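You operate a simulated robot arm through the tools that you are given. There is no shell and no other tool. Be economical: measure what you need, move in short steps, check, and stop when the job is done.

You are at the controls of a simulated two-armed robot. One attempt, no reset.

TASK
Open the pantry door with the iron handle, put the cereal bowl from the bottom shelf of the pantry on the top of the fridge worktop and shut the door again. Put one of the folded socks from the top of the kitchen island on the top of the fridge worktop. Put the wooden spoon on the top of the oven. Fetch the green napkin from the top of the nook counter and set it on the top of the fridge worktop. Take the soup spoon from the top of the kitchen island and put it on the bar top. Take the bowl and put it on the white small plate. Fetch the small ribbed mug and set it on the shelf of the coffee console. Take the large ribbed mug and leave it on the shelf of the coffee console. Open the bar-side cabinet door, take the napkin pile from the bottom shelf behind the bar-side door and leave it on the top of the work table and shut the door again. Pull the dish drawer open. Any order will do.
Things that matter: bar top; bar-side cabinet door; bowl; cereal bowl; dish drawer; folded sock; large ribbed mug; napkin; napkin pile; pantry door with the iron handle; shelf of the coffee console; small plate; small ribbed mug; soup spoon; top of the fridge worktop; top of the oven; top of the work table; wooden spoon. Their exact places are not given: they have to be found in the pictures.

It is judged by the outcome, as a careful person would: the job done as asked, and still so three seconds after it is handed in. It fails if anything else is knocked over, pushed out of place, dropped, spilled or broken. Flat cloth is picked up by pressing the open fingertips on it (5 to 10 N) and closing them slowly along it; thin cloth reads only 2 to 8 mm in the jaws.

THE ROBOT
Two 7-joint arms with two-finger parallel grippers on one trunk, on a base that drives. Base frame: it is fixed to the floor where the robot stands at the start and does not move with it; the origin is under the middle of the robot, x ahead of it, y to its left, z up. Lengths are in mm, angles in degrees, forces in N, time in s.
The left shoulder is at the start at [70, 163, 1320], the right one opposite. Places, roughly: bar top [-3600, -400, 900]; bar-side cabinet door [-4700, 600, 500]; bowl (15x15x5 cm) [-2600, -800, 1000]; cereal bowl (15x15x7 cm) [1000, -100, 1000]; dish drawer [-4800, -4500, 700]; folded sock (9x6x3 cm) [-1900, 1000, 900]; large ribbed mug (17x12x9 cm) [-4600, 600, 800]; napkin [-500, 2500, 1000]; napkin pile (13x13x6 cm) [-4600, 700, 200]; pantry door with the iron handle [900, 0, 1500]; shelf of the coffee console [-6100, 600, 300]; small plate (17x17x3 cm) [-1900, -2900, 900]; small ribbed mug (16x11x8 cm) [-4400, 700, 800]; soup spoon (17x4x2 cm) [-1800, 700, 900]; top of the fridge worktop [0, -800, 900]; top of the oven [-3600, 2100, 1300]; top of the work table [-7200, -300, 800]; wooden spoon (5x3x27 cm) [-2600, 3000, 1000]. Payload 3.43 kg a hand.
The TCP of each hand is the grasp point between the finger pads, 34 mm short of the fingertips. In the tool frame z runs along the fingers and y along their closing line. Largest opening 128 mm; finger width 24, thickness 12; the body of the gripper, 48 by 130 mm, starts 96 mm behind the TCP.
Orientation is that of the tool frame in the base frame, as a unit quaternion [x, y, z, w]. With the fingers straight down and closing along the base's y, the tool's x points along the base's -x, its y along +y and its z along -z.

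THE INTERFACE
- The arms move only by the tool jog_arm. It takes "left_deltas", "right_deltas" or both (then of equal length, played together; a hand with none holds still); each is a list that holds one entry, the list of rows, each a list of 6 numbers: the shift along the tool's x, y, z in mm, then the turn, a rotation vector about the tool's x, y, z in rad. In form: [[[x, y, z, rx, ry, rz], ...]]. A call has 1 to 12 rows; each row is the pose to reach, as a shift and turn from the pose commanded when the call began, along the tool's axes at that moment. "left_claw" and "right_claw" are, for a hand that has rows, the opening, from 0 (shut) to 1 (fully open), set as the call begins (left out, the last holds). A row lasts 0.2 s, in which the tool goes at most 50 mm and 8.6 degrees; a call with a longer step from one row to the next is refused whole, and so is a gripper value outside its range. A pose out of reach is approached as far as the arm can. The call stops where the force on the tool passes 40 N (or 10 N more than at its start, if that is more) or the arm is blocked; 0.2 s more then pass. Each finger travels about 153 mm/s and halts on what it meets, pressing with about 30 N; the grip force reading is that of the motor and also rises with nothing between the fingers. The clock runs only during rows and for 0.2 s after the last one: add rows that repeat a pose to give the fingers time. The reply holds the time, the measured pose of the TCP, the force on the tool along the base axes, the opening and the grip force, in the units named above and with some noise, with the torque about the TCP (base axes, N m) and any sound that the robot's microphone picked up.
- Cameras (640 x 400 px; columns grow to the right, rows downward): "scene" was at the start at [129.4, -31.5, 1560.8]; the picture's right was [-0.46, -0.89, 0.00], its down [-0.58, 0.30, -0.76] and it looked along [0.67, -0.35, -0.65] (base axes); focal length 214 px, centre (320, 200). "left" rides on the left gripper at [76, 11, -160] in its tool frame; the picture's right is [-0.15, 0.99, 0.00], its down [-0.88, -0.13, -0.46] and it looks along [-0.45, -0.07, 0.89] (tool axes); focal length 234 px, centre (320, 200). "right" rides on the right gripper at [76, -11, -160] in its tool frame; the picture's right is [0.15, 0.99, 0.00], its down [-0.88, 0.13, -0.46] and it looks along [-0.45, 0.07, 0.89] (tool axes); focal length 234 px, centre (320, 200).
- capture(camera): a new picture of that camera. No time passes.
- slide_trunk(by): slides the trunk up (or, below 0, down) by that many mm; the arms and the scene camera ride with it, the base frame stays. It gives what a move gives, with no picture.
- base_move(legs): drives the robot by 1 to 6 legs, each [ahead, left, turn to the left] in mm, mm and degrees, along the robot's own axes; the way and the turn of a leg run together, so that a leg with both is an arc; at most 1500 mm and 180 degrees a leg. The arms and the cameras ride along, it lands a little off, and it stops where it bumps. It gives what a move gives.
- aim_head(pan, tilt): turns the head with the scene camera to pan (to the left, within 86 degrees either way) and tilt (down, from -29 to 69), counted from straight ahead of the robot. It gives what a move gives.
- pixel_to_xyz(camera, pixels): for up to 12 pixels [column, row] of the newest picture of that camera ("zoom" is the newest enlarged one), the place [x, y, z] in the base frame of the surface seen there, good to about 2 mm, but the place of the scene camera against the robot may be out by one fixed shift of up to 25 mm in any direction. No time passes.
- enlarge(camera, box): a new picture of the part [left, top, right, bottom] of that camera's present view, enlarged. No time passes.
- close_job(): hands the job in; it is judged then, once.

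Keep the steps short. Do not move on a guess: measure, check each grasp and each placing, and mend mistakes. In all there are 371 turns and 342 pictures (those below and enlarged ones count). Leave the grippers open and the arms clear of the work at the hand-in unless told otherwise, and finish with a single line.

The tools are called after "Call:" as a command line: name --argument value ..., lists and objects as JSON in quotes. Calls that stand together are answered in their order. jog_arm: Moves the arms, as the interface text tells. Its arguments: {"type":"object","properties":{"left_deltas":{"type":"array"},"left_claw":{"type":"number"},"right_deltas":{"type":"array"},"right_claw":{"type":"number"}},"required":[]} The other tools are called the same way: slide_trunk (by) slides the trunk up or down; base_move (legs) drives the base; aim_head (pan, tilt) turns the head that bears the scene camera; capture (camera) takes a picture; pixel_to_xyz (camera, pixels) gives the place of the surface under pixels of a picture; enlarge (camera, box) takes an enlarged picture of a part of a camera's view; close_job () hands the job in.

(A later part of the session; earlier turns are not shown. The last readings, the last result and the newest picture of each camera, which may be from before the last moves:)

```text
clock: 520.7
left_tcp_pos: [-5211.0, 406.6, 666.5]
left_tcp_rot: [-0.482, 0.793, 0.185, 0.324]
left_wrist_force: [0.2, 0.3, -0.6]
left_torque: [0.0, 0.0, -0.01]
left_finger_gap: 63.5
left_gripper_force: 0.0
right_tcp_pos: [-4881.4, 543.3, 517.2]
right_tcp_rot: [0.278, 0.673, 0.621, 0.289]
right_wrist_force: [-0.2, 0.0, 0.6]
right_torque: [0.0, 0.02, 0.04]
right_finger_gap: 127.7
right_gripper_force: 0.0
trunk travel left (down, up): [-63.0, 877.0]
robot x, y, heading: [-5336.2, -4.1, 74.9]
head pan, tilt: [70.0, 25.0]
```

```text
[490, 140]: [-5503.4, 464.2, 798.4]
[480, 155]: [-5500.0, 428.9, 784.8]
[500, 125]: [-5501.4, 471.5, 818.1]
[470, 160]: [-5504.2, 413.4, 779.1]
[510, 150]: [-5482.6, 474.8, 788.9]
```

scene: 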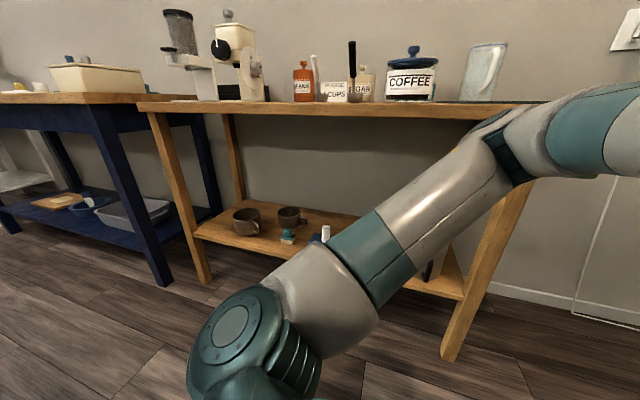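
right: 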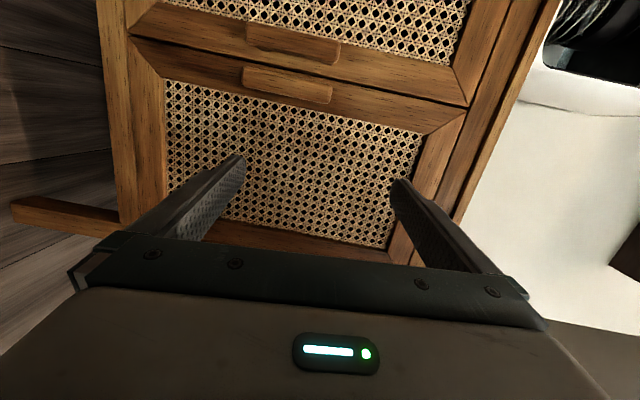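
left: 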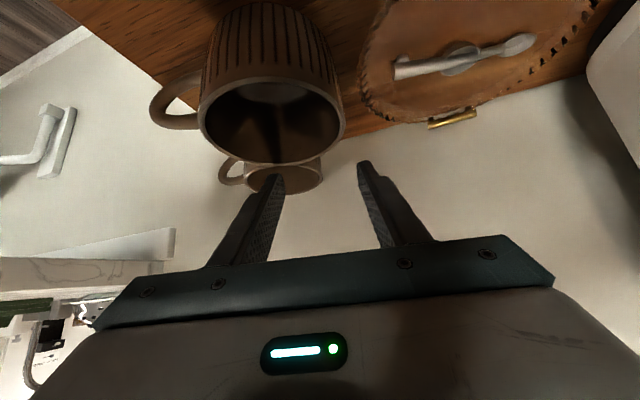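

The elbow is now clear. I'm lowering the trunk 60 and advancing toward the bar.

Call:
slide_trunk --by -60

Call:
base_move --legs '[[33, 51, 0], [72, -45, 0]]'

Call:
capture --camera "right"

```text
clock: 521.7
left_tcp_pos: [-5211.7, 406.7, 605.7]
left_tcp_rot: [-0.481, 0.793, 0.185, 0.324]
left_wrist_force: [-0.4, -1.0, -1.1]
left_torque: [0.01, 0.0, 0.01]
left_finger_gap: 64.1
left_gripper_force: 0.0
right_tcp_pos: [-4882.4, 542.2, 457.5]
right_tcp_rot: [0.278, 0.674, 0.621, 0.289]
right_wrist_force: [-0.4, 0.0, 0.4]
right_torque: [0.0, 0.01, -0.01]
right_finger_gap: 128.1
right_gripper_force: 0.1
trunk travel left (down, up): [-3.0, 937.0]
robot x, y, heading: [-5337.4, -1.9, 74.7]
head pan, tilt: [70.0, 25.0]
```

```text
clock: 523.4
left_tcp_pos: [-5188.8, 510.7, 606.4]
left_tcp_rot: [-0.481, 0.794, 0.184, 0.324]
left_wrist_force: [0.9, -0.1, -0.7]
left_torque: [0.03, 0.03, 0.0]
left_finger_gap: 63.8
left_gripper_force: 0.1
right_tcp_pos: [-4859.6, 644.4, 458.0]
right_tcp_rot: [0.277, 0.674, 0.62, 0.29]
right_wrist_force: [0.6, -0.2, 0.6]
right_torque: [0.0, -0.01, 0.04]
right_finger_gap: 128.0
right_gripper_force: 0.2
trunk travel left (down, up): [-3.0, 937.0]
robot x, y, heading: [-5317.0, 96.3, 74.6]
head pan, tilt: [70.0, 25.0]
```

```text
141 pictures are left
```

right: 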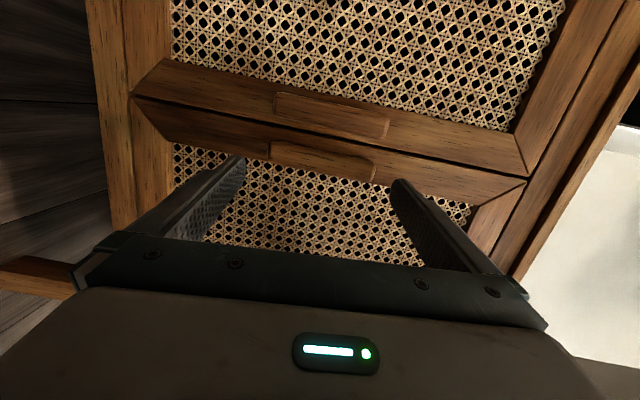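

Centred on the bar. I'm advancing the last 72 mm.

Call:
base_move --legs '[[32, -18, 0], [30, -17, 0]]'

Call:
capture --camera "right"

```text
clock: 524.7
left_tcp_pos: [-5139.3, 561.3, 607.1]
left_tcp_rot: [-0.481, 0.794, 0.184, 0.323]
left_wrist_force: [-0.6, -1.1, 0.8]
left_torque: [-0.01, 0.01, 0.0]
left_finger_gap: 64.1
left_gripper_force: 0.1
right_tcp_pos: [-4808.2, 695.7, 457.7]
right_tcp_rot: [0.277, 0.674, 0.62, 0.291]
right_wrist_force: [-0.2, -0.6, 0.1]
right_torque: [0.0, -0.02, 0.02]
right_finger_gap: 128.0
right_gripper_force: 0.1
trunk travel left (down, up): [-3.0, 937.0]
robot x, y, heading: [-5268.9, 149.8, 74.5]
head pan, tilt: [70.0, 25.0]
```

```text
140 pictures are left
```

right: 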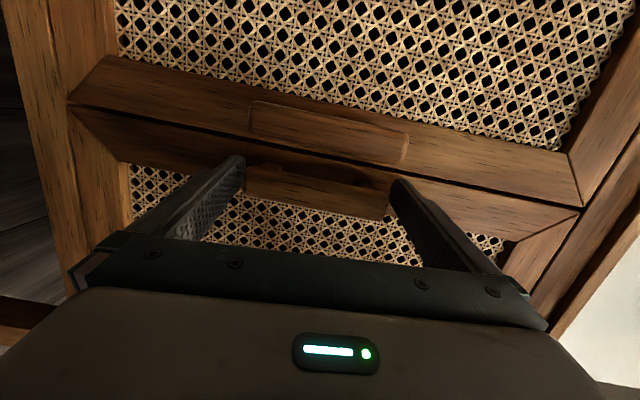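

Straddled. I'm closing on the bar.

Call:
jog_arm --right_deltas '[[[0, 0, 0, 0, 0, 0], [0, 0, 0, 0, 0, 0], [0, 0, 0, 0, 0, 0]]]' --right_claw 0

```text
clock: 525.5
left_tcp_pos: [-5139.7, 561.4, 604.4]
left_tcp_rot: [-0.481, 0.794, 0.185, 0.322]
left_wrist_force: [-0.4, 0.4, 0.8]
left_torque: [-0.02, 0.02, 0.04]
left_finger_gap: 64.1
left_gripper_force: 0.0
right_tcp_pos: [-4811.0, 695.9, 455.1]
right_tcp_rot: [0.277, 0.676, 0.618, 0.291]
right_wrist_force: [-4.9, -2.8, -19.6]
right_torque: [-0.12, 0.68, -0.24]
right_finger_gap: 113.2
right_gripper_force: 45.1
trunk travel left (down, up): [-3.0, 937.0]
robot x, y, heading: [-5266.7, 149.9, 74.7]
head pan, tilt: [70.0, 25.0]
```

Gripped. I'm pulling the door open on an arc to about 30°.

Call:
base_move --legs '[[-64, 24, 0], [-68, 7, 0]]'

Call:
capture --camera "right"

Call:
aim_head --pan -25 --tilt 25

Call:
capture --camera "scene"

```text
clock: 527.1
left_tcp_pos: [-5203.1, 442.1, 603.8]
left_tcp_rot: [-0.48, 0.795, 0.184, 0.323]
left_wrist_force: [0.0, -0.3, 1.0]
left_torque: [-0.02, 0.0, -0.01]
left_finger_gap: 63.9
left_gripper_force: 0.1
right_tcp_pos: [-4873.2, 576.4, 455.5]
right_tcp_rot: [0.279, 0.675, 0.619, 0.29]
right_wrist_force: [-17.2, 0.1, -27.4]
right_torque: [-0.14, 1.93, -1.19]
right_finger_gap: 112.8
right_gripper_force: 44.7
trunk travel left (down, up): [-3.0, 937.0]
robot x, y, heading: [-5330.9, 32.0, 74.8]
head pan, tilt: [70.0, 25.0]
```

```text
139 pictures are left
```

right: 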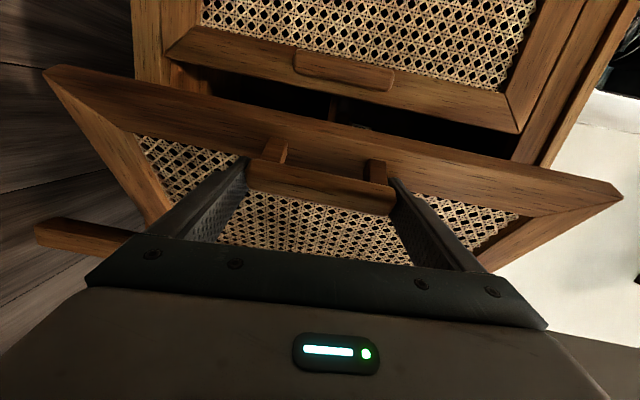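

```text
clock: 528.8
left_tcp_pos: [-5204.5, 441.5, 604.5]
left_tcp_rot: [-0.481, 0.794, 0.184, 0.322]
left_wrist_force: [0.6, -0.1, 0.8]
left_torque: [-0.01, 0.01, 0.0]
left_finger_gap: 64.0
left_gripper_force: 0.1
right_tcp_pos: [-4874.0, 575.0, 454.8]
right_tcp_rot: [0.278, 0.676, 0.618, 0.289]
right_wrist_force: [-3.2, -0.9, -16.2]
right_torque: [-0.1, 1.47, -0.46]
right_finger_gap: 112.7
right_gripper_force: 44.7
trunk travel left (down, up): [-3.0, 937.0]
robot x, y, heading: [-5334.7, 27.8, 74.6]
head pan, tilt: [-25.0, 25.0]
```

```text
138 pictures are left
```

scene: 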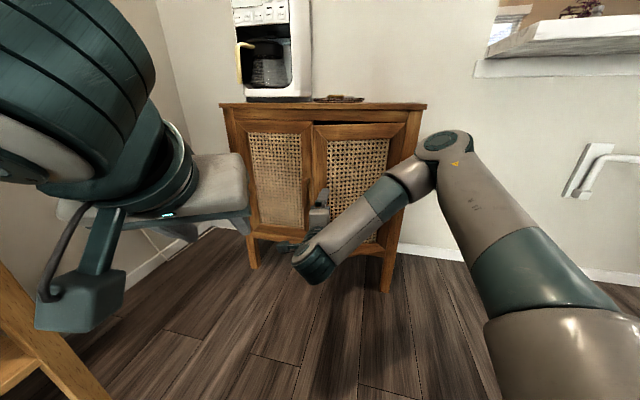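

The door is about 28° open. I'm continuing to about 60°.

Call:
base_move --legs '[[-71, -13, 0], [-62, -28, 0]]'

Call:
capture --camera "right"

Call:
capture --camera "scene"

```text
clock: 530.4
left_tcp_pos: [-5200.9, 303.4, 605.2]
left_tcp_rot: [-0.481, 0.794, 0.184, 0.324]
left_wrist_force: [-0.4, -0.3, 1.5]
left_torque: [0.0, 0.0, -0.01]
left_finger_gap: 64.1
left_gripper_force: 0.0
right_tcp_pos: [-4870.9, 438.3, 454.6]
right_tcp_rot: [0.278, 0.676, 0.618, 0.289]
right_wrist_force: [-23.5, -9.5, -24.5]
right_torque: [0.65, -0.22, -0.88]
right_finger_gap: 112.9
right_gripper_force: 45.1
trunk travel left (down, up): [-3.0, 937.0]
robot x, y, heading: [-5328.7, -110.8, 74.9]
head pan, tilt: [-25.0, 25.0]
```

```text
137 pictures are left
```

right: 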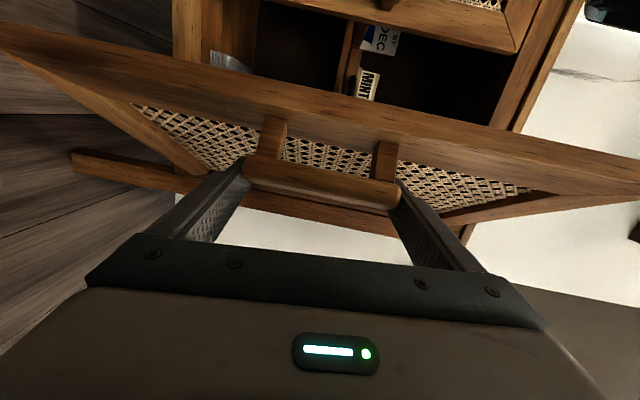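

```text
136 pictures are left
```

scene: 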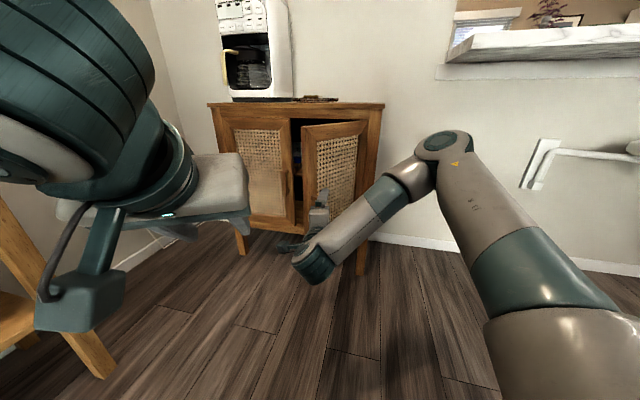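

I'm continuing to about 82°.

Call:
base_move --legs '[[-37, -27, 0], [-40, -44, 0]]'

Call:
capture --camera "scene"

Call:
capture --camera "right"

```text
clock: 531.9
left_tcp_pos: [-5151.2, 209.6, 605.9]
left_tcp_rot: [-0.48, 0.794, 0.184, 0.324]
left_wrist_force: [0.0, 0.1, -0.2]
left_torque: [-0.01, 0.01, -0.01]
left_finger_gap: 64.1
left_gripper_force: 0.1
right_tcp_pos: [-4822.5, 343.9, 454.1]
right_tcp_rot: [0.278, 0.675, 0.618, 0.291]
right_wrist_force: [-25.0, -21.5, -17.9]
right_torque: [0.46, -0.45, -0.48]
right_finger_gap: 112.7
right_gripper_force: 45.1
trunk travel left (down, up): [-3.0, 937.0]
robot x, y, heading: [-5280.6, -203.7, 74.9]
head pan, tilt: [-25.0, 25.0]
```

```text
135 pictures are left
```

scene: 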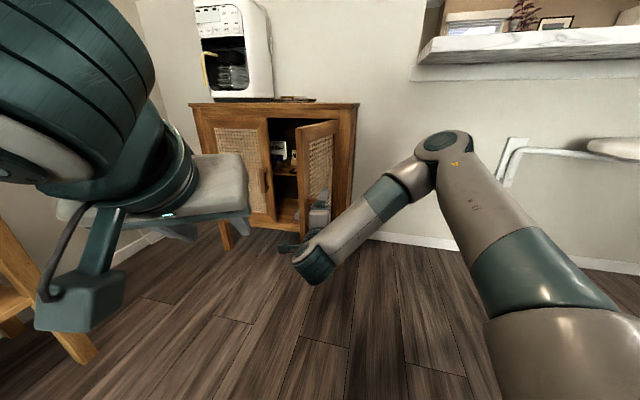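

```text
134 pictures are left
```

right: 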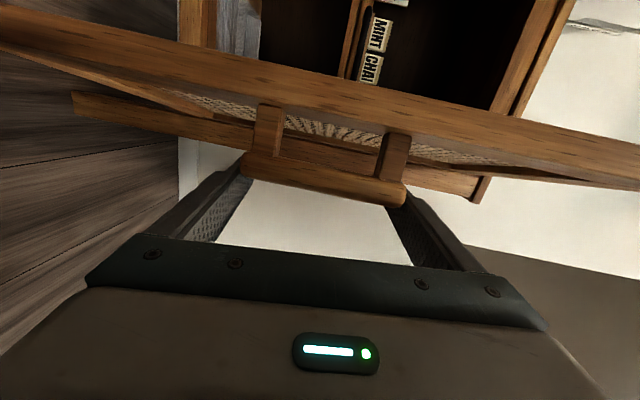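

The door is open nearly square. I'm releasing and backing off along the hand's axis.

Call:
jog_arm --right_deltas '[[[0, 0, 0, 0, 0, 0], [0, 0, 0, 0, 0, 0], [0, 0, 0, 0, 0, 0]]]' --right_claw 1.0

Call:
base_move --legs '[[-115, 72, 0]]'

Call:
aim_head --pan -30 --tilt 40

Call:
capture --camera "scene"

Call:
capture --camera "left"

```text
clock: 532.7
left_tcp_pos: [-5151.7, 209.3, 605.1]
left_tcp_rot: [-0.48, 0.794, 0.184, 0.324]
left_wrist_force: [-0.7, -0.1, 0.2]
left_torque: [0.01, 0.01, -0.01]
left_finger_gap: 63.9
left_gripper_force: 0.0
right_tcp_pos: [-4821.8, 343.8, 455.2]
right_tcp_rot: [0.279, 0.675, 0.619, 0.289]
right_wrist_force: [-0.3, -0.5, -0.2]
right_torque: [0.01, 0.01, -0.02]
right_finger_gap: 128.2
right_gripper_force: 0.1
trunk travel left (down, up): [-3.0, 937.0]
robot x, y, heading: [-5276.7, -199.9, 74.8]
head pan, tilt: [-25.0, 25.0]
```

```text
clock: 534.0
left_tcp_pos: [-5249.5, 120.0, 605.3]
left_tcp_rot: [-0.48, 0.794, 0.184, 0.324]
left_wrist_force: [-0.2, -0.9, 0.8]
left_torque: [-0.04, 0.03, -0.02]
left_finger_gap: 64.0
left_gripper_force: 0.0
right_tcp_pos: [-4919.6, 251.6, 455.4]
right_tcp_rot: [0.279, 0.675, 0.618, 0.291]
right_wrist_force: [-0.2, 0.3, 0.8]
right_torque: [0.01, 0.0, -0.03]
right_finger_gap: 128.0
right_gripper_force: 0.3
trunk travel left (down, up): [-3.0, 937.0]
robot x, y, heading: [-5375.9, -293.3, 74.7]
head pan, tilt: [-25.0, 25.0]
```

```text
clock: 534.8
left_tcp_pos: [-5249.4, 121.1, 605.7]
left_tcp_rot: [-0.48, 0.794, 0.184, 0.323]
left_wrist_force: [0.1, 0.4, -0.3]
left_torque: [-0.02, 0.0, 0.01]
left_finger_gap: 64.0
left_gripper_force: 0.0
right_tcp_pos: [-4919.6, 252.4, 454.3]
right_tcp_rot: [0.28, 0.675, 0.618, 0.29]
right_wrist_force: [0.1, 0.1, 0.5]
right_torque: [-0.02, -0.02, 0.0]
right_finger_gap: 128.0
right_gripper_force: 0.1
trunk travel left (down, up): [-3.0, 937.0]
robot x, y, heading: [-5373.2, -294.3, 74.4]
head pan, tilt: [-30.0, 40.0]
```

```text
133 pictures are left
```

scene: 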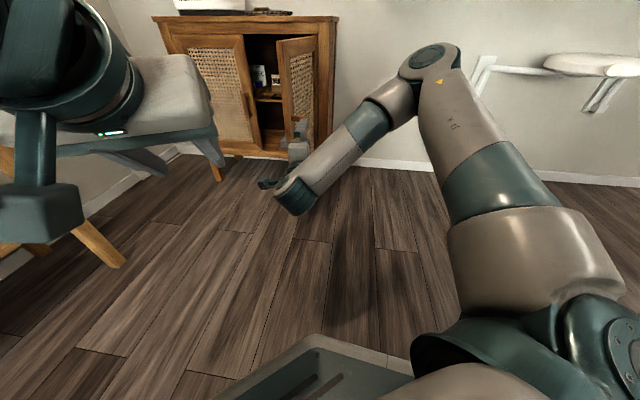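

```text
132 pictures are left
```

left: 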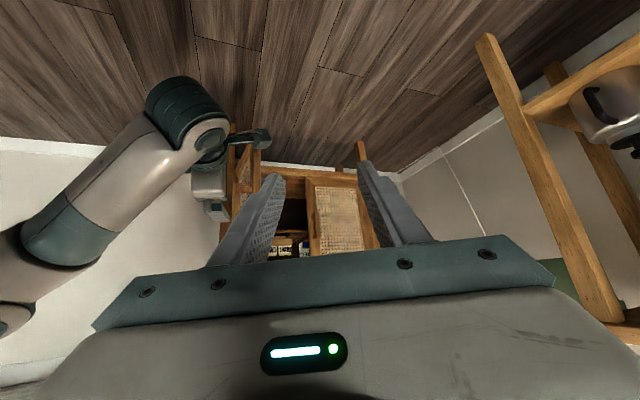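

Call:
enlarge --camera "scene" --box '[230, 20, 340, 170]'

Call:
enlarge --camera "left" --box '[220, 160, 370, 260]'

```text
2.67 times, centred on (285, 95) of scene
```

zoom: 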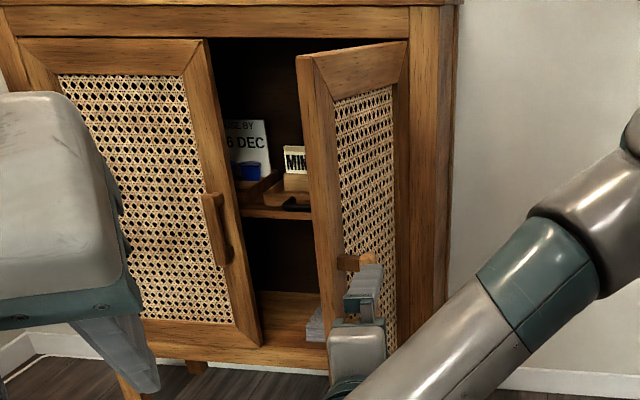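

```text
4.00 times, centred on (295, 210) of left
```

zoom: 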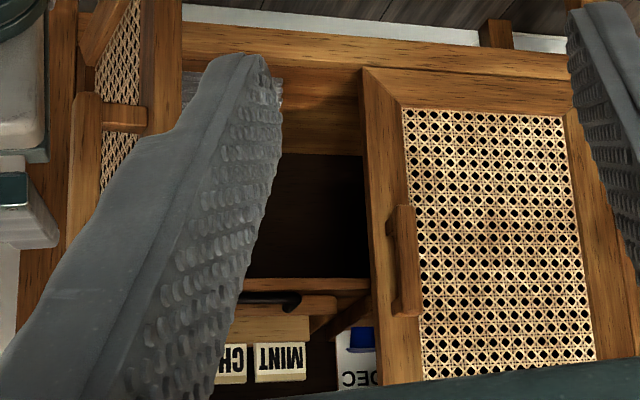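

The pile sits behind the half-open door at the right of the bottom shelf. I need the door wider, so I'll shut the fingers, go around its free edge and sweep it further open from inside.

Call:
jog_arm --right_deltas '[[[0, 0, 0, 0, 0, 0], [0, 0, 0, 0, 0, 0], [0, 0, 0, 0, 0, 0]]]' --right_claw 0

Call:
base_move --legs '[[90, 165, 0], [174, -134, 0]]'

Call:
capture --camera "right"

Call:
capture --camera "scene"

```text
clock: 535.6
left_tcp_pos: [-5250.8, 119.2, 605.5]
left_tcp_rot: [-0.48, 0.794, 0.184, 0.324]
left_wrist_force: [0.5, -0.8, 0.1]
left_torque: [0.02, 0.01, -0.01]
left_finger_gap: 64.1
left_gripper_force: 0.0
right_tcp_pos: [-4919.3, 253.2, 454.0]
right_tcp_rot: [0.279, 0.675, 0.618, 0.29]
right_wrist_force: [0.0, 0.4, 0.5]
right_torque: [0.01, 0.02, 0.01]
right_finger_gap: 0.1
right_gripper_force: 30.3
trunk travel left (down, up): [-3.0, 937.0]
robot x, y, heading: [-5373.5, -289.7, 74.5]
head pan, tilt: [-30.0, 40.0]
```

```text
clock: 538.4
left_tcp_pos: [-5210.1, 380.4, 606.1]
left_tcp_rot: [-0.479, 0.795, 0.184, 0.324]
left_wrist_force: [-0.9, 0.6, -0.2]
left_torque: [0.0, 0.02, 0.02]
left_finger_gap: 63.9
left_gripper_force: 0.1
right_tcp_pos: [-4878.6, 511.7, 453.7]
right_tcp_rot: [0.281, 0.675, 0.617, 0.291]
right_wrist_force: [-0.8, -0.1, 1.0]
right_torque: [0.01, -0.02, 0.01]
right_finger_gap: 0.0
right_gripper_force: 30.1
trunk travel left (down, up): [-3.0, 937.0]
robot x, y, heading: [-5338.4, -28.7, 74.4]
head pan, tilt: [-30.0, 40.0]
```

```text
129 pictures are left
```

right: 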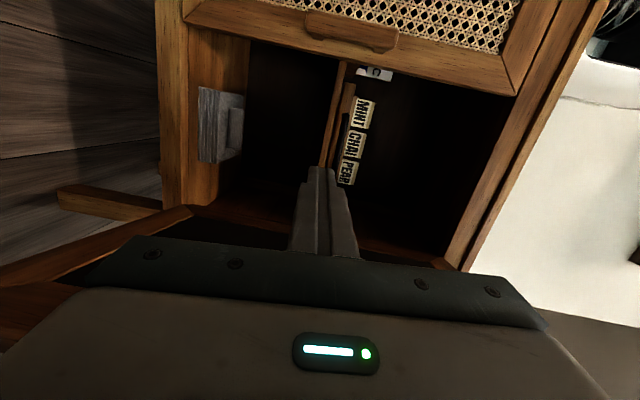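

```text
128 pictures are left
```

scene: 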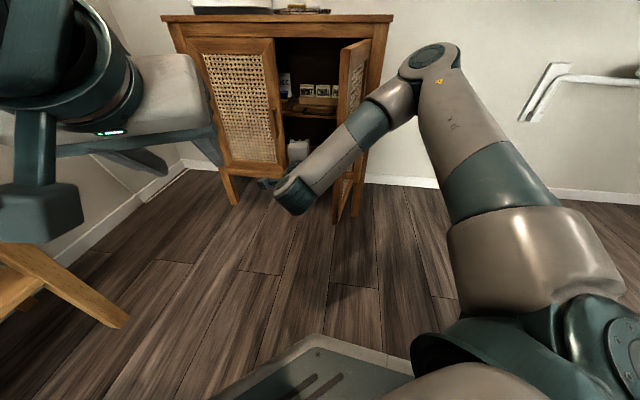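

The napkin pile is visible at (218,125). I'll enlarge and measure it.

Call:
enlarge --camera "right" --box '[170, 60, 290, 200]'

Call:
pixel_to_xyz --camera "right" --pixels '[[200, 95], [200, 150], [215, 92], [215, 158], [240, 100], [240, 150], [230, 130], [205, 125], [185, 130], [190, 210], [183, 50], [110, 235]]'

```text
2.86 times, centred on (230, 130) of right
```

zoom: 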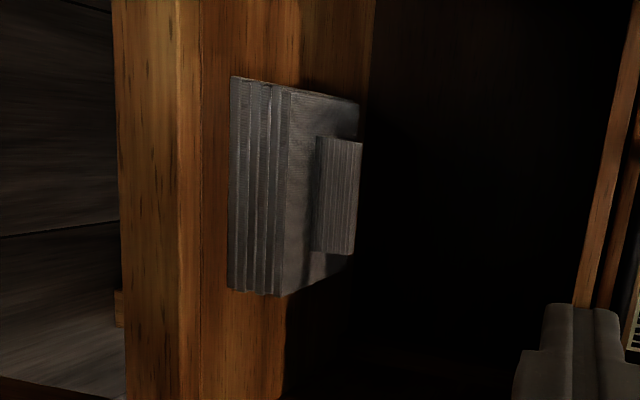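

```text
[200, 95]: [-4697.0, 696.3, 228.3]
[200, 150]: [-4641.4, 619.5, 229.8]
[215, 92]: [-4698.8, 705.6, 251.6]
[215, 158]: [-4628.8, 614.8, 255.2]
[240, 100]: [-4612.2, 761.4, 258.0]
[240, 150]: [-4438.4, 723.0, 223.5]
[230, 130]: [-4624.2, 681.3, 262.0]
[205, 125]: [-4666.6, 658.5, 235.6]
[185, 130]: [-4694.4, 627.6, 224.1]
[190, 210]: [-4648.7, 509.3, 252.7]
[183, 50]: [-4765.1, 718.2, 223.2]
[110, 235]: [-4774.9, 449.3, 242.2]
```

The pile has a raised block on top that I can grip. The left arm suits it better, as its elbow stays away from the open door. I'll back out, retract the right hand and bring the left hand low.

Call:
base_move --legs '[[-174, 134, 0], [-120, -120, 0]]'

Call:
jog_arm --right_deltas '[[[0, 0, -30, 0, 0, 0], [0, 0, -60, 0, 0, 0], [0, 0, -90, 0, 0, 0], [0, 0, -120, 0, 0, 0], [0, 0, -150, 0, 0, 0], [0, 0, -150, 0, 0, 0], [0, 0, -150, 0, 0, 0], [0, 0, -150, 0, 0, 0], [0, 0, -150, 0, 0, 0], [0, 0, -150, 0, 0, 0]]]' --left_deltas '[[[10, 10, 37, 0, 0, 0], [20, 25, 70, 0, 0, 0], [30, 40, 105, 0, 0, 0], [45, 55, 135, 0, 0, 0], [60, 70, 165, 0, 0, 0], [75, 85, 195, 0, 0, 0], [90, 100, 225, 0, 0, 0], [105, 115, 250, 0, 0, 0], [115, 130, 280, 0, 0, 0], [115, 130, 280, 0, 0, 0]]]' --left_claw 0.9

Call:
capture --camera "scene"

```text
clock: 541.2
left_tcp_pos: [-5303.8, 99.5, 605.5]
left_tcp_rot: [-0.48, 0.795, 0.183, 0.323]
left_wrist_force: [0.5, 0.5, 0.6]
left_torque: [0.0, -0.06, 0.03]
left_finger_gap: 63.9
left_gripper_force: 0.0
right_tcp_pos: [-4974.1, 231.7, 454.4]
right_tcp_rot: [0.279, 0.676, 0.618, 0.29]
right_wrist_force: [-1.5, -0.2, 0.9]
right_torque: [-0.01, -0.03, 0.0]
right_finger_gap: 0.0
right_gripper_force: 30.3
trunk travel left (down, up): [-3.0, 937.0]
robot x, y, heading: [-5433.1, -307.0, 74.4]
head pan, tilt: [-30.0, 40.0]
```

```text
clock: 543.4
left_tcp_pos: [-5361.9, 255.7, 322.2]
left_tcp_rot: [-0.479, 0.795, 0.183, 0.324]
left_wrist_force: [-0.5, 0.6, 0.0]
left_torque: [0.02, 0.02, 0.04]
left_finger_gap: 115.1
left_gripper_force: 0.1
right_tcp_pos: [-4972.3, 173.7, 502.3]
right_tcp_rot: [0.278, 0.677, 0.617, 0.289]
right_wrist_force: [-0.6, -0.2, -0.5]
right_torque: [0.01, 0.0, -0.04]
right_finger_gap: 0.1
right_gripper_force: 30.3
right hand out of reach, approached as far as the arm can: row 1, 2, 3, 4, 5, 6, 7, 8, 9, 10
trunk travel left (down, up): [-3.0, 937.0]
robot x, y, heading: [-5430.9, -306.4, 74.3]
head pan, tilt: [-30.0, 40.0]
```

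```text
126 pictures are left
```

scene: 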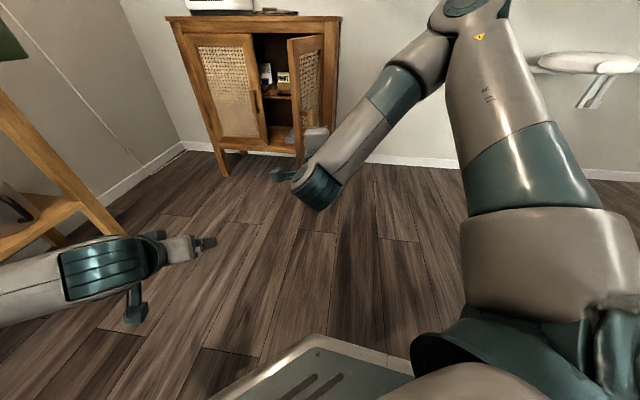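

The left hand is at z 322. The door needs to swing wider first, so I'll bring the left hand inside its edge and sweep right.

Call:
base_move --legs '[[0, 0, -14.3], [242, -50, 0]]'

Call:
capture --camera "left"

Call:
capture --camera "scene"

```text
clock: 546.0
left_tcp_pos: [-5047.3, 400.4, 322.1]
left_tcp_rot: [-0.37, 0.851, 0.14, 0.345]
left_wrist_force: [0.8, -0.4, 0.3]
left_torque: [-0.01, 0.03, 0.01]
left_finger_gap: 115.0
left_gripper_force: 0.0
right_tcp_pos: [-4694.1, 219.9, 503.4]
right_tcp_rot: [0.367, 0.634, 0.572, 0.369]
right_wrist_force: [-0.6, -0.6, 0.6]
right_torque: [0.0, 0.0, 0.02]
right_finger_gap: 0.0
right_gripper_force: 30.3
trunk travel left (down, up): [-3.0, 937.0]
robot x, y, heading: [-5265.2, -128.8, 59.5]
head pan, tilt: [-30.0, 40.0]
```

```text
125 pictures are left
```

left: 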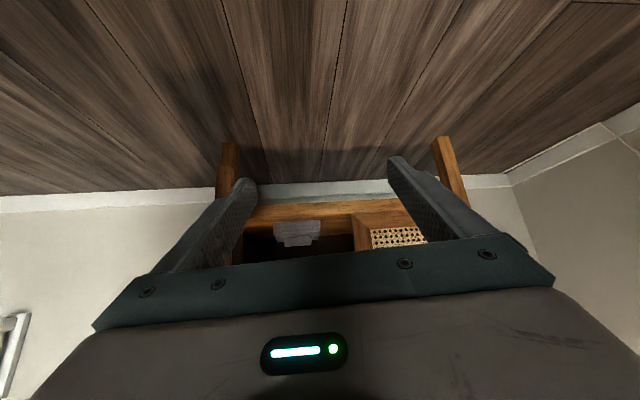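

```text
124 pictures are left
```

scene: 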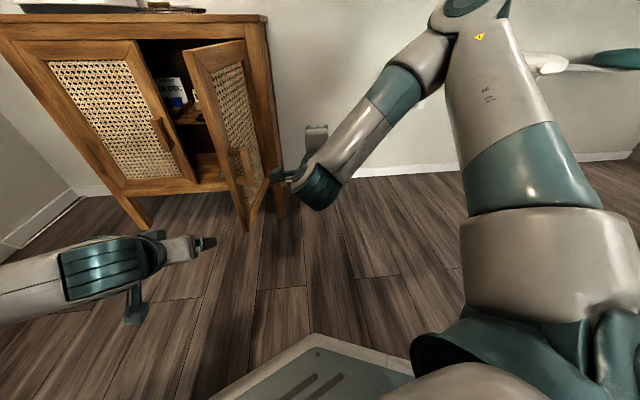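

Call:
pixel_to_xyz --camera "scene" --pixels '[[243, 215], [238, 150], [247, 225], [280, 200], [195, 60]]'

Call:
base_move --legs '[[150, -60, 0]]'

Call:
capture --camera "left"

```text
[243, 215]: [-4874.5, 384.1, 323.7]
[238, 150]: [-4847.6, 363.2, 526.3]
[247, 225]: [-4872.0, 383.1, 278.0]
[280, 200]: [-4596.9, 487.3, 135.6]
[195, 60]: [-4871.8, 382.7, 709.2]
```

```text
clock: 547.5
left_tcp_pos: [-4917.2, 499.2, 321.3]
left_tcp_rot: [-0.369, 0.852, 0.138, 0.345]
left_wrist_force: [-0.6, -0.4, 0.6]
left_torque: [0.0, -0.01, 0.01]
left_finger_gap: 115.1
left_gripper_force: 0.2
right_tcp_pos: [-4562.8, 318.8, 503.1]
right_tcp_rot: [0.367, 0.633, 0.573, 0.37]
right_wrist_force: [0.4, 0.1, 0.2]
right_torque: [-0.01, -0.01, 0.0]
right_finger_gap: 0.0
right_gripper_force: 30.4
trunk travel left (down, up): [-3.0, 937.0]
robot x, y, heading: [-5138.3, -30.3, 59.0]
head pan, tilt: [-30.0, 40.0]
```

```text
123 pictures are left
```

left: 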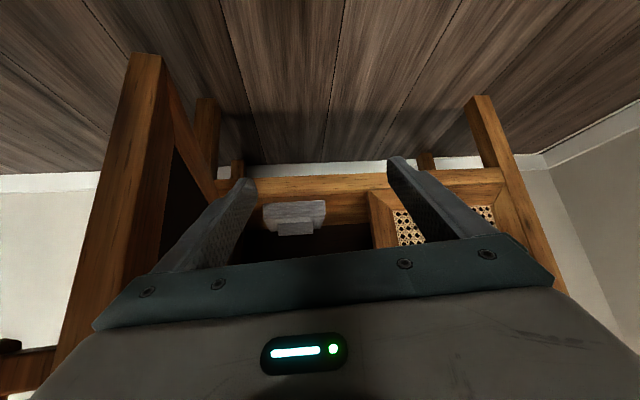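

The door's edge would meet the base if I drove in, so I'll stay back and stretch the left arm instead. I'm backing off, turning to 40° and extending.

Call:
base_move --legs '[[-180, 40, 0], [0, 0, -19]]'

Call:
jog_arm --left_deltas '[[[-15, 0, 24, 0, 0, 0], [-30, 0, 48, 0, 0, 0], [-45, 0, 75, 0, 0, 0], [-60, 0, 100, 0, 0, 0], [-75, 0, 125, 0, 0, 0], [-75, 0, 125, 0, 0, 0]]]'

Call:
capture --camera "left"

```text
clock: 550.0
left_tcp_pos: [-4887.7, 270.4, 322.6]
left_tcp_rot: [-0.226, 0.9, 0.081, 0.363]
left_wrist_force: [-0.1, -0.3, -0.2]
left_torque: [0.04, -0.02, -0.02]
left_finger_gap: 115.3
left_gripper_force: 0.1
right_tcp_pos: [-4609.5, -15.5, 502.7]
right_tcp_rot: [0.465, 0.565, 0.506, 0.457]
right_wrist_force: [0.8, 0.1, -0.2]
right_torque: [0.0, -0.04, 0.02]
right_finger_gap: 0.0
right_gripper_force: 30.6
trunk travel left (down, up): [-3.0, 937.0]
robot x, y, heading: [-5263.4, -156.5, 40.4]
head pan, tilt: [-30.0, 40.0]
```

```text
clock: 551.4
left_tcp_pos: [-4763.0, 335.6, 283.8]
left_tcp_rot: [-0.225, 0.9, 0.081, 0.363]
left_wrist_force: [0.1, 0.3, 0.1]
left_torque: [0.03, 0.01, -0.02]
left_finger_gap: 115.2
left_gripper_force: 0.0
right_tcp_pos: [-4609.5, -15.8, 501.4]
right_tcp_rot: [0.464, 0.566, 0.506, 0.457]
right_wrist_force: [-0.2, -0.2, 0.4]
right_torque: [0.02, -0.01, 0.0]
right_finger_gap: 0.0
right_gripper_force: 30.3
trunk travel left (down, up): [-3.0, 937.0]
robot x, y, heading: [-5259.5, -163.5, 40.4]
head pan, tilt: [-30.0, 40.0]
```

```text
122 pictures are left
```

left: 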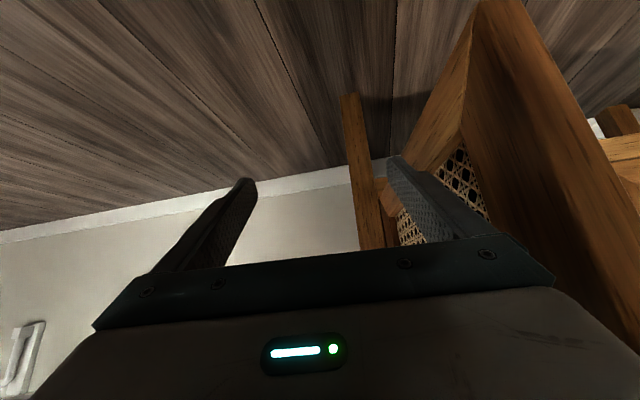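

The turn left the hand on the door's outer side. I'll back out, slide left past the door's edge, and check.

Call:
base_move --legs '[[-150, 0, 0], [0, 172, 0], [120, 0, 0]]'

Call:
capture --camera "left"

```text
clock: 554.6
left_tcp_pos: [-4931.9, 412.5, 285.0]
left_tcp_rot: [-0.221, 0.903, 0.077, 0.36]
left_wrist_force: [-2.6, -1.1, 0.4]
left_torque: [-0.07, -0.06, -0.15]
left_finger_gap: 115.6
left_gripper_force: 0.0
right_tcp_pos: [-4776.0, 70.6, 500.8]
right_tcp_rot: [0.464, 0.567, 0.505, 0.456]
right_wrist_force: [0.3, -0.6, -0.1]
right_torque: [0.03, 0.01, 0.04]
right_finger_gap: 0.0
right_gripper_force: 30.6
trunk travel left (down, up): [-3.0, 937.0]
robot x, y, heading: [-5428.2, -74.1, 41.0]
head pan, tilt: [-30.0, 40.0]
stopped in leg 3: the force on the tool passed its limit (the readings are from after the stop); the commanded pose is now the measured one
```

```text
121 pictures are left
```

left: 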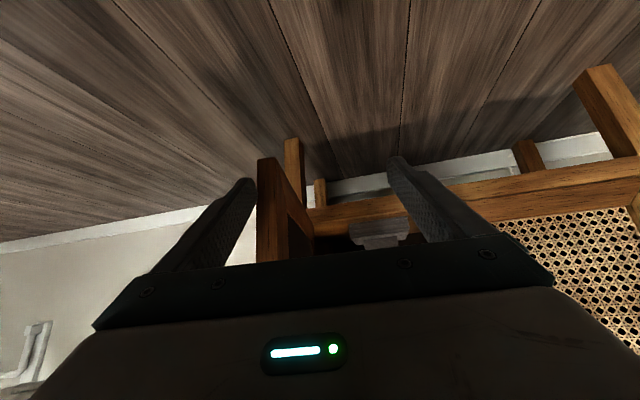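

The right finger touched the door's edge. I'll back 60, shift left 85 and go forward.

Call:
base_move --legs '[[-60, 0, 0], [0, 88, 0], [150, 0, 0]]'

Call:
capture --camera "left"

```text
clock: 557.2
left_tcp_pos: [-4921.1, 531.1, 282.7]
left_tcp_rot: [-0.219, 0.904, 0.077, 0.36]
left_wrist_force: [-0.5, 0.0, 0.2]
left_torque: [0.02, -0.03, -0.01]
left_finger_gap: 115.2
left_gripper_force: 0.1
right_tcp_pos: [-4765.8, 189.3, 501.5]
right_tcp_rot: [0.465, 0.566, 0.503, 0.458]
right_wrist_force: [0.7, 0.4, 0.6]
right_torque: [-0.02, 0.05, -0.01]
right_finger_gap: 0.2
right_gripper_force: 29.9
trunk travel left (down, up): [-3.0, 937.0]
robot x, y, heading: [-5422.2, 47.6, 40.5]
head pan, tilt: [-30.0, 40.0]
```

```text
120 pictures are left
```

left: 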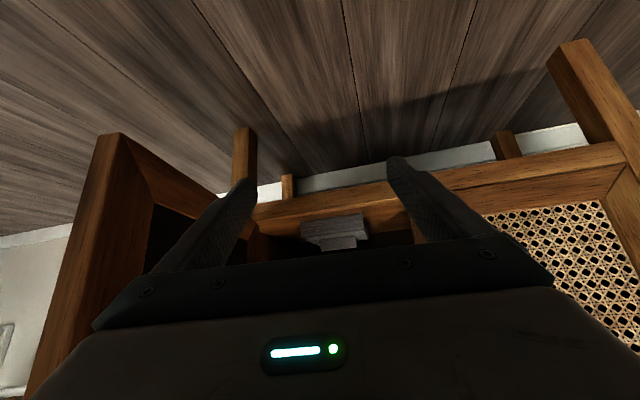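

Call:
pixel_to_xyz --camera "left" --pixels '[[303, 225], [366, 222], [318, 245], [356, 243], [337, 243], [335, 220], [330, 205], [265, 240], [410, 220], [335, 235]]'

Call:
enlarge --camera "left" --box '[240, 180, 430, 270]'

```text
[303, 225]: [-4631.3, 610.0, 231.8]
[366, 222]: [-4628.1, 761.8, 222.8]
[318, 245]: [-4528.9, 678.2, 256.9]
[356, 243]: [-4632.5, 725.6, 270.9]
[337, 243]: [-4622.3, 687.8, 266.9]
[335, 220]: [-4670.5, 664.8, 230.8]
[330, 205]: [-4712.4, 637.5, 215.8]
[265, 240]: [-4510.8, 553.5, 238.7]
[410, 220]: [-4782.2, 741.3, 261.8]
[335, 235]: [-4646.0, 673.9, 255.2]
```

```text
3.37 times, centred on (335, 225) of left
```

zoom: 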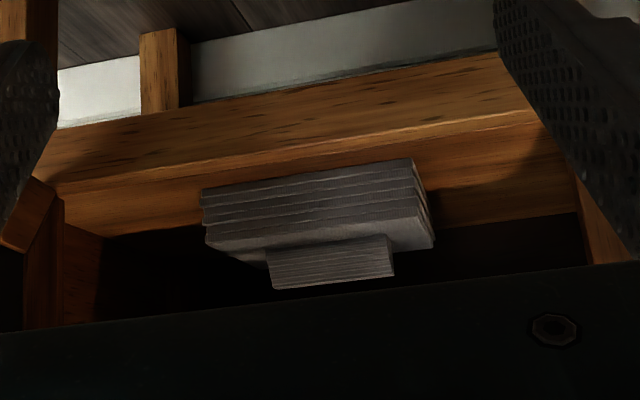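

Call:
pixel_to_xyz --camera "zoom" --pixels '[[275, 268], [385, 258], [330, 262], [330, 285], [300, 282], [205, 205], [410, 180], [425, 240], [240, 250], [330, 240]]'

```text
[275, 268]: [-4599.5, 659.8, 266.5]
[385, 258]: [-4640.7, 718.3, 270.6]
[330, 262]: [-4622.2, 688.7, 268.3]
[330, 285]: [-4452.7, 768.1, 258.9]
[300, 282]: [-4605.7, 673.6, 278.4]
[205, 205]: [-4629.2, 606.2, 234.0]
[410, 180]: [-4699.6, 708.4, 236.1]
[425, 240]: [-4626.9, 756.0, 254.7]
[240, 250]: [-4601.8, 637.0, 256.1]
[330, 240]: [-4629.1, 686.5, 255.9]
```

The block's front face is centred at (−4620,689), 71 mm wide, z 256–281. I'll align the hand's yaw and move in part way.

Call:
jog_arm --left_deltas '[[[0, 0, 0, -0.06, 0, -0.06], [0, 0, 0, -0.12, 0, -0.12], [0, 0, 0, -0.12, 0, -0.12]]]' --left_claw 0.95

Call:
base_move --legs '[[215, -50, 0]]'

Call:
capture --camera "left"

Call:
capture --camera "scene"

```text
clock: 558.0
left_tcp_pos: [-4921.1, 532.9, 283.4]
left_tcp_rot: [-0.293, 0.883, 0.108, 0.35]
left_wrist_force: [-0.2, -0.5, -0.2]
left_torque: [0.01, 0.03, -0.01]
left_finger_gap: 121.8
left_gripper_force: 0.2
right_tcp_pos: [-4767.8, 188.4, 500.9]
right_tcp_rot: [0.465, 0.565, 0.504, 0.458]
right_wrist_force: [-0.1, 0.9, -0.2]
right_torque: [-0.01, 0.01, 0.02]
right_finger_gap: 0.0
right_gripper_force: 29.7
trunk travel left (down, up): [-3.0, 937.0]
robot x, y, heading: [-5420.7, 49.9, 40.6]
head pan, tilt: [-30.0, 40.0]
```

```text
clock: 559.7
left_tcp_pos: [-4728.1, 635.0, 283.6]
left_tcp_rot: [-0.294, 0.883, 0.109, 0.35]
left_wrist_force: [-0.2, -0.2, 0.3]
left_torque: [0.0, 0.0, 0.01]
left_finger_gap: 121.8
left_gripper_force: 0.1
right_tcp_pos: [-4572.7, 288.7, 502.0]
right_tcp_rot: [0.465, 0.566, 0.504, 0.457]
right_wrist_force: [0.8, 0.1, -0.2]
right_torque: [0.0, -0.01, -0.02]
right_finger_gap: 0.0
right_gripper_force: 29.6
trunk travel left (down, up): [-3.0, 937.0]
robot x, y, heading: [-5222.5, 144.5, 40.8]
head pan, tilt: [-30.0, 40.0]
```

```text
118 pictures are left
```

left: 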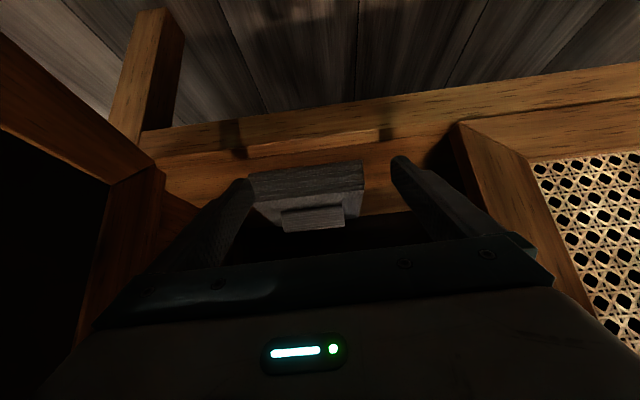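

```text
117 pictures are left
```

scene: 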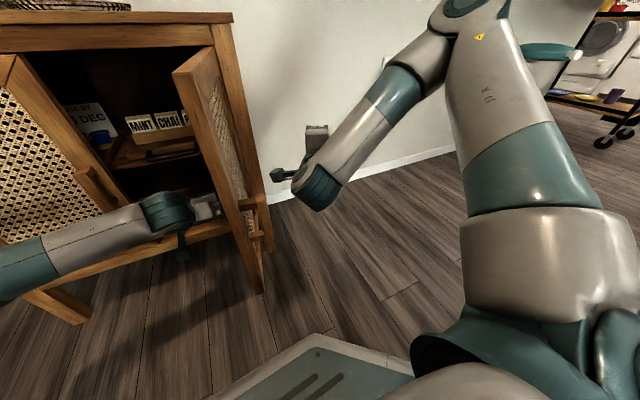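

I'm going forward 92 with the base and the rest with the arm.

Call:
base_move --legs '[[92, -30, 0]]'

Call:
jog_arm --left_deltas '[[[-9, 0, 9, 0, 0, 0], [-18, 0, 18, 0, 0, 0], [-26, 0, 26, 0, 0, 0], [-26, 0, 26, 0, 0, 0]]]'

Call:
capture --camera "left"

```text
clock: 560.8
left_tcp_pos: [-4638.8, 668.2, 282.4]
left_tcp_rot: [-0.294, 0.883, 0.108, 0.35]
left_wrist_force: [0.1, 0.5, -0.8]
left_torque: [0.02, -0.01, -0.04]
left_finger_gap: 121.5
left_gripper_force: 0.1
right_tcp_pos: [-4483.2, 326.1, 501.0]
right_tcp_rot: [0.464, 0.567, 0.504, 0.457]
right_wrist_force: [1.2, 0.1, -0.1]
right_torque: [0.0, -0.01, 0.01]
right_finger_gap: 0.2
right_gripper_force: 29.8
trunk travel left (down, up): [-3.0, 937.0]
robot x, y, heading: [-5135.4, 179.7, 40.3]
head pan, tilt: [-30.0, 40.0]
```

```text
clock: 561.8
left_tcp_pos: [-4610.1, 690.2, 284.5]
left_tcp_rot: [-0.294, 0.882, 0.109, 0.351]
left_wrist_force: [-1.0, -1.3, 5.6]
left_torque: [-0.23, -0.26, -0.16]
left_finger_gap: 121.8
left_gripper_force: 0.1
right_tcp_pos: [-4482.9, 324.8, 501.6]
right_tcp_rot: [0.465, 0.566, 0.505, 0.457]
right_wrist_force: [0.5, 0.8, 0.2]
right_torque: [-0.01, 0.0, -0.01]
right_finger_gap: 0.0
right_gripper_force: 29.8
trunk travel left (down, up): [-3.0, 937.0]
robot x, y, heading: [-5136.9, 181.7, 40.3]
head pan, tilt: [-30.0, 40.0]
```

```text
116 pictures are left
```

left: 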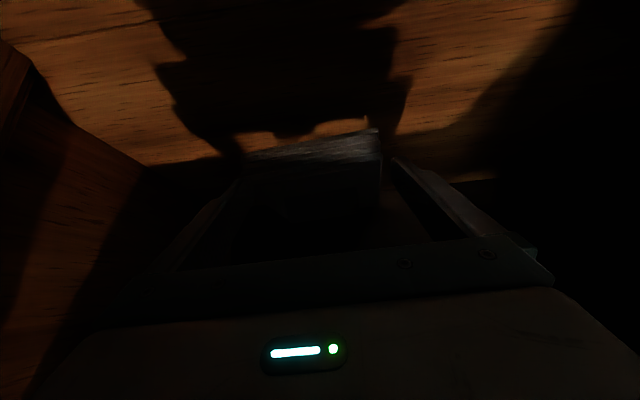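

A slight touch on the stack (5.6 N). I'm closing on the block.

Call:
jog_arm --left_deltas '[[[-1, 0, -1, 0, 0, 0], [-1, 0, -1, 0, 0, 0], [-1, 0, -1, 0, 0, 0], [-1, 0, -1, 0, 0, 0]]]' --left_claw 0

Call:
slide_trunk --by 35

Call:
capture --camera "left"

```text
clock: 562.8
left_tcp_pos: [-4611.2, 692.3, 283.2]
left_tcp_rot: [-0.296, 0.882, 0.11, 0.349]
left_wrist_force: [-33.9, -3.8, 6.0]
left_torque: [-0.34, 0.68, 0.28]
left_finger_gap: 35.9
left_gripper_force: 30.0
right_tcp_pos: [-4484.9, 326.0, 503.1]
right_tcp_rot: [0.465, 0.565, 0.506, 0.457]
right_wrist_force: [-0.4, 0.4, -0.1]
right_torque: [0.0, 0.0, 0.02]
right_finger_gap: 0.1
right_gripper_force: 30.2
trunk travel left (down, up): [-3.0, 937.0]
robot x, y, heading: [-5138.2, 179.9, 40.5]
head pan, tilt: [-30.0, 40.0]
```

```text
clock: 563.6
left_tcp_pos: [-4607.0, 688.4, 319.8]
left_tcp_rot: [-0.292, 0.883, 0.109, 0.352]
left_wrist_force: [-0.3, -0.5, 0.6]
left_torque: [-0.02, 0.0, 0.01]
left_finger_gap: 0.0
left_gripper_force: 30.1
right_tcp_pos: [-4482.7, 324.3, 538.5]
right_tcp_rot: [0.466, 0.565, 0.505, 0.457]
right_wrist_force: [0.8, -0.2, -0.4]
right_torque: [-0.04, -0.01, 0.02]
right_finger_gap: 0.0
right_gripper_force: 30.0
trunk travel left (down, up): [-38.0, 902.0]
robot x, y, heading: [-5134.2, 175.5, 40.2]
head pan, tilt: [-30.0, 40.0]
```

```text
115 pictures are left
```

left: 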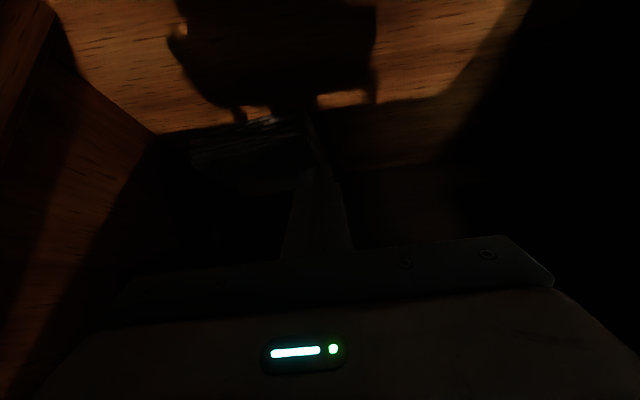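

It slipped off. I'll open, back out a little, and look at where the pile is now.

Call:
jog_arm --left_deltas '[[[-20, 0, -20, 0, 0, 0], [-20, 0, -20, 0, 0, 0], [-20, 0, -20, 0, 0, 0]]]' --left_claw 0.95

Call:
base_move --legs '[[-160, 0, 0]]'

Call:
enlarge --camera "left" --box '[200, 130, 440, 270]'

```text
clock: 564.0
left_tcp_pos: [-4613.1, 686.6, 330.7]
left_tcp_rot: [-0.291, 0.887, 0.108, 0.341]
left_wrist_force: [-5.7, -3.5, -6.2]
left_torque: [0.66, -1.09, -0.08]
left_finger_gap: 122.0
left_gripper_force: 1.3
right_tcp_pos: [-4484.4, 325.9, 538.0]
right_tcp_rot: [0.464, 0.566, 0.505, 0.457]
right_wrist_force: [-0.2, -0.5, -0.2]
right_torque: [0.0, -0.01, 0.01]
right_finger_gap: 0.1
right_gripper_force: 30.6
trunk travel left (down, up): [-38.0, 902.0]
robot x, y, heading: [-5134.6, 178.3, 40.1]
head pan, tilt: [-30.0, 40.0]
stopped in row 2 (left hand): the force on the tool passed its limit (the readings are from after the stop); the commanded pose is now the measured one
```

```text
clock: 565.4
left_tcp_pos: [-4736.4, 583.9, 332.2]
left_tcp_rot: [-0.292, 0.887, 0.108, 0.341]
left_wrist_force: [-0.5, -0.1, 0.5]
left_torque: [0.0, 0.0, -0.01]
left_finger_gap: 121.9
left_gripper_force: 0.0
right_tcp_pos: [-4606.9, 221.3, 537.3]
right_tcp_rot: [0.465, 0.566, 0.505, 0.457]
right_wrist_force: [0.4, 0.4, 0.8]
right_torque: [0.0, -0.06, 0.02]
right_finger_gap: 0.0
right_gripper_force: 29.7
trunk travel left (down, up): [-38.0, 902.0]
robot x, y, heading: [-5257.0, 77.6, 40.6]
head pan, tilt: [-30.0, 40.0]
```

```text
2.67 times, centred on (320, 200) of left
```

zoom: 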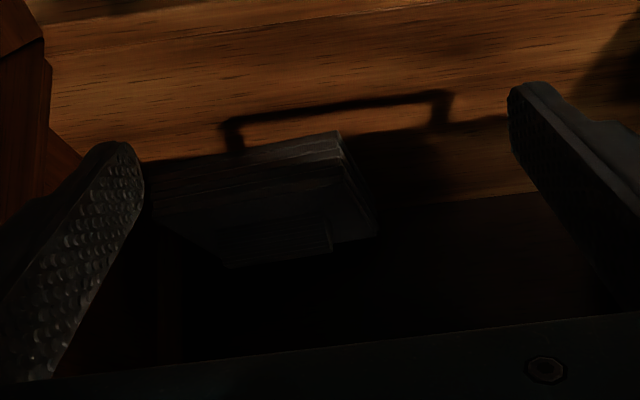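

Call:
pixel_to_xyz --camera "zoom" --pixels '[[160, 195], [340, 140], [375, 230], [330, 250], [240, 262], [280, 250], [240, 215], [330, 215], [250, 180], [160, 215], [325, 225], [300, 230]]'

Call:
enlarge --camera "left" --box '[240, 170, 350, 235]'

```text
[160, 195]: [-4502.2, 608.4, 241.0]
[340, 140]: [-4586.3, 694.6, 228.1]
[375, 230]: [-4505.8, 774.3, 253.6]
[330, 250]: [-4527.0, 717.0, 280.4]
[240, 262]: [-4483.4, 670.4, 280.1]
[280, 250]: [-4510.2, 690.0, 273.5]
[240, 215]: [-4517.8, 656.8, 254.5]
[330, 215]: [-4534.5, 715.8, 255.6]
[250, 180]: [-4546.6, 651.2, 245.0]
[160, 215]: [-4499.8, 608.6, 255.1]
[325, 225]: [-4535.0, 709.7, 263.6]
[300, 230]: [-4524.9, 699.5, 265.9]
```

```text
5.82 times, centred on (295, 202) of left
```

zoom: 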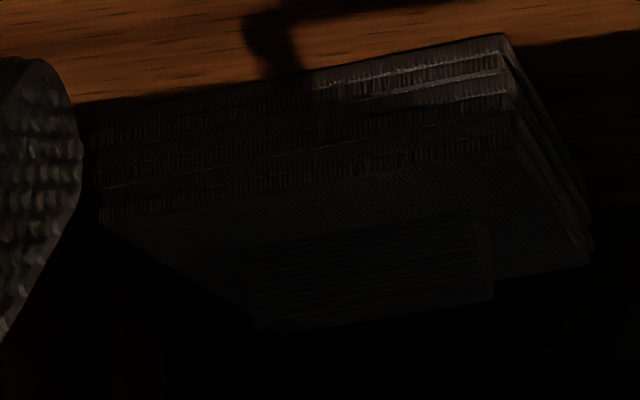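

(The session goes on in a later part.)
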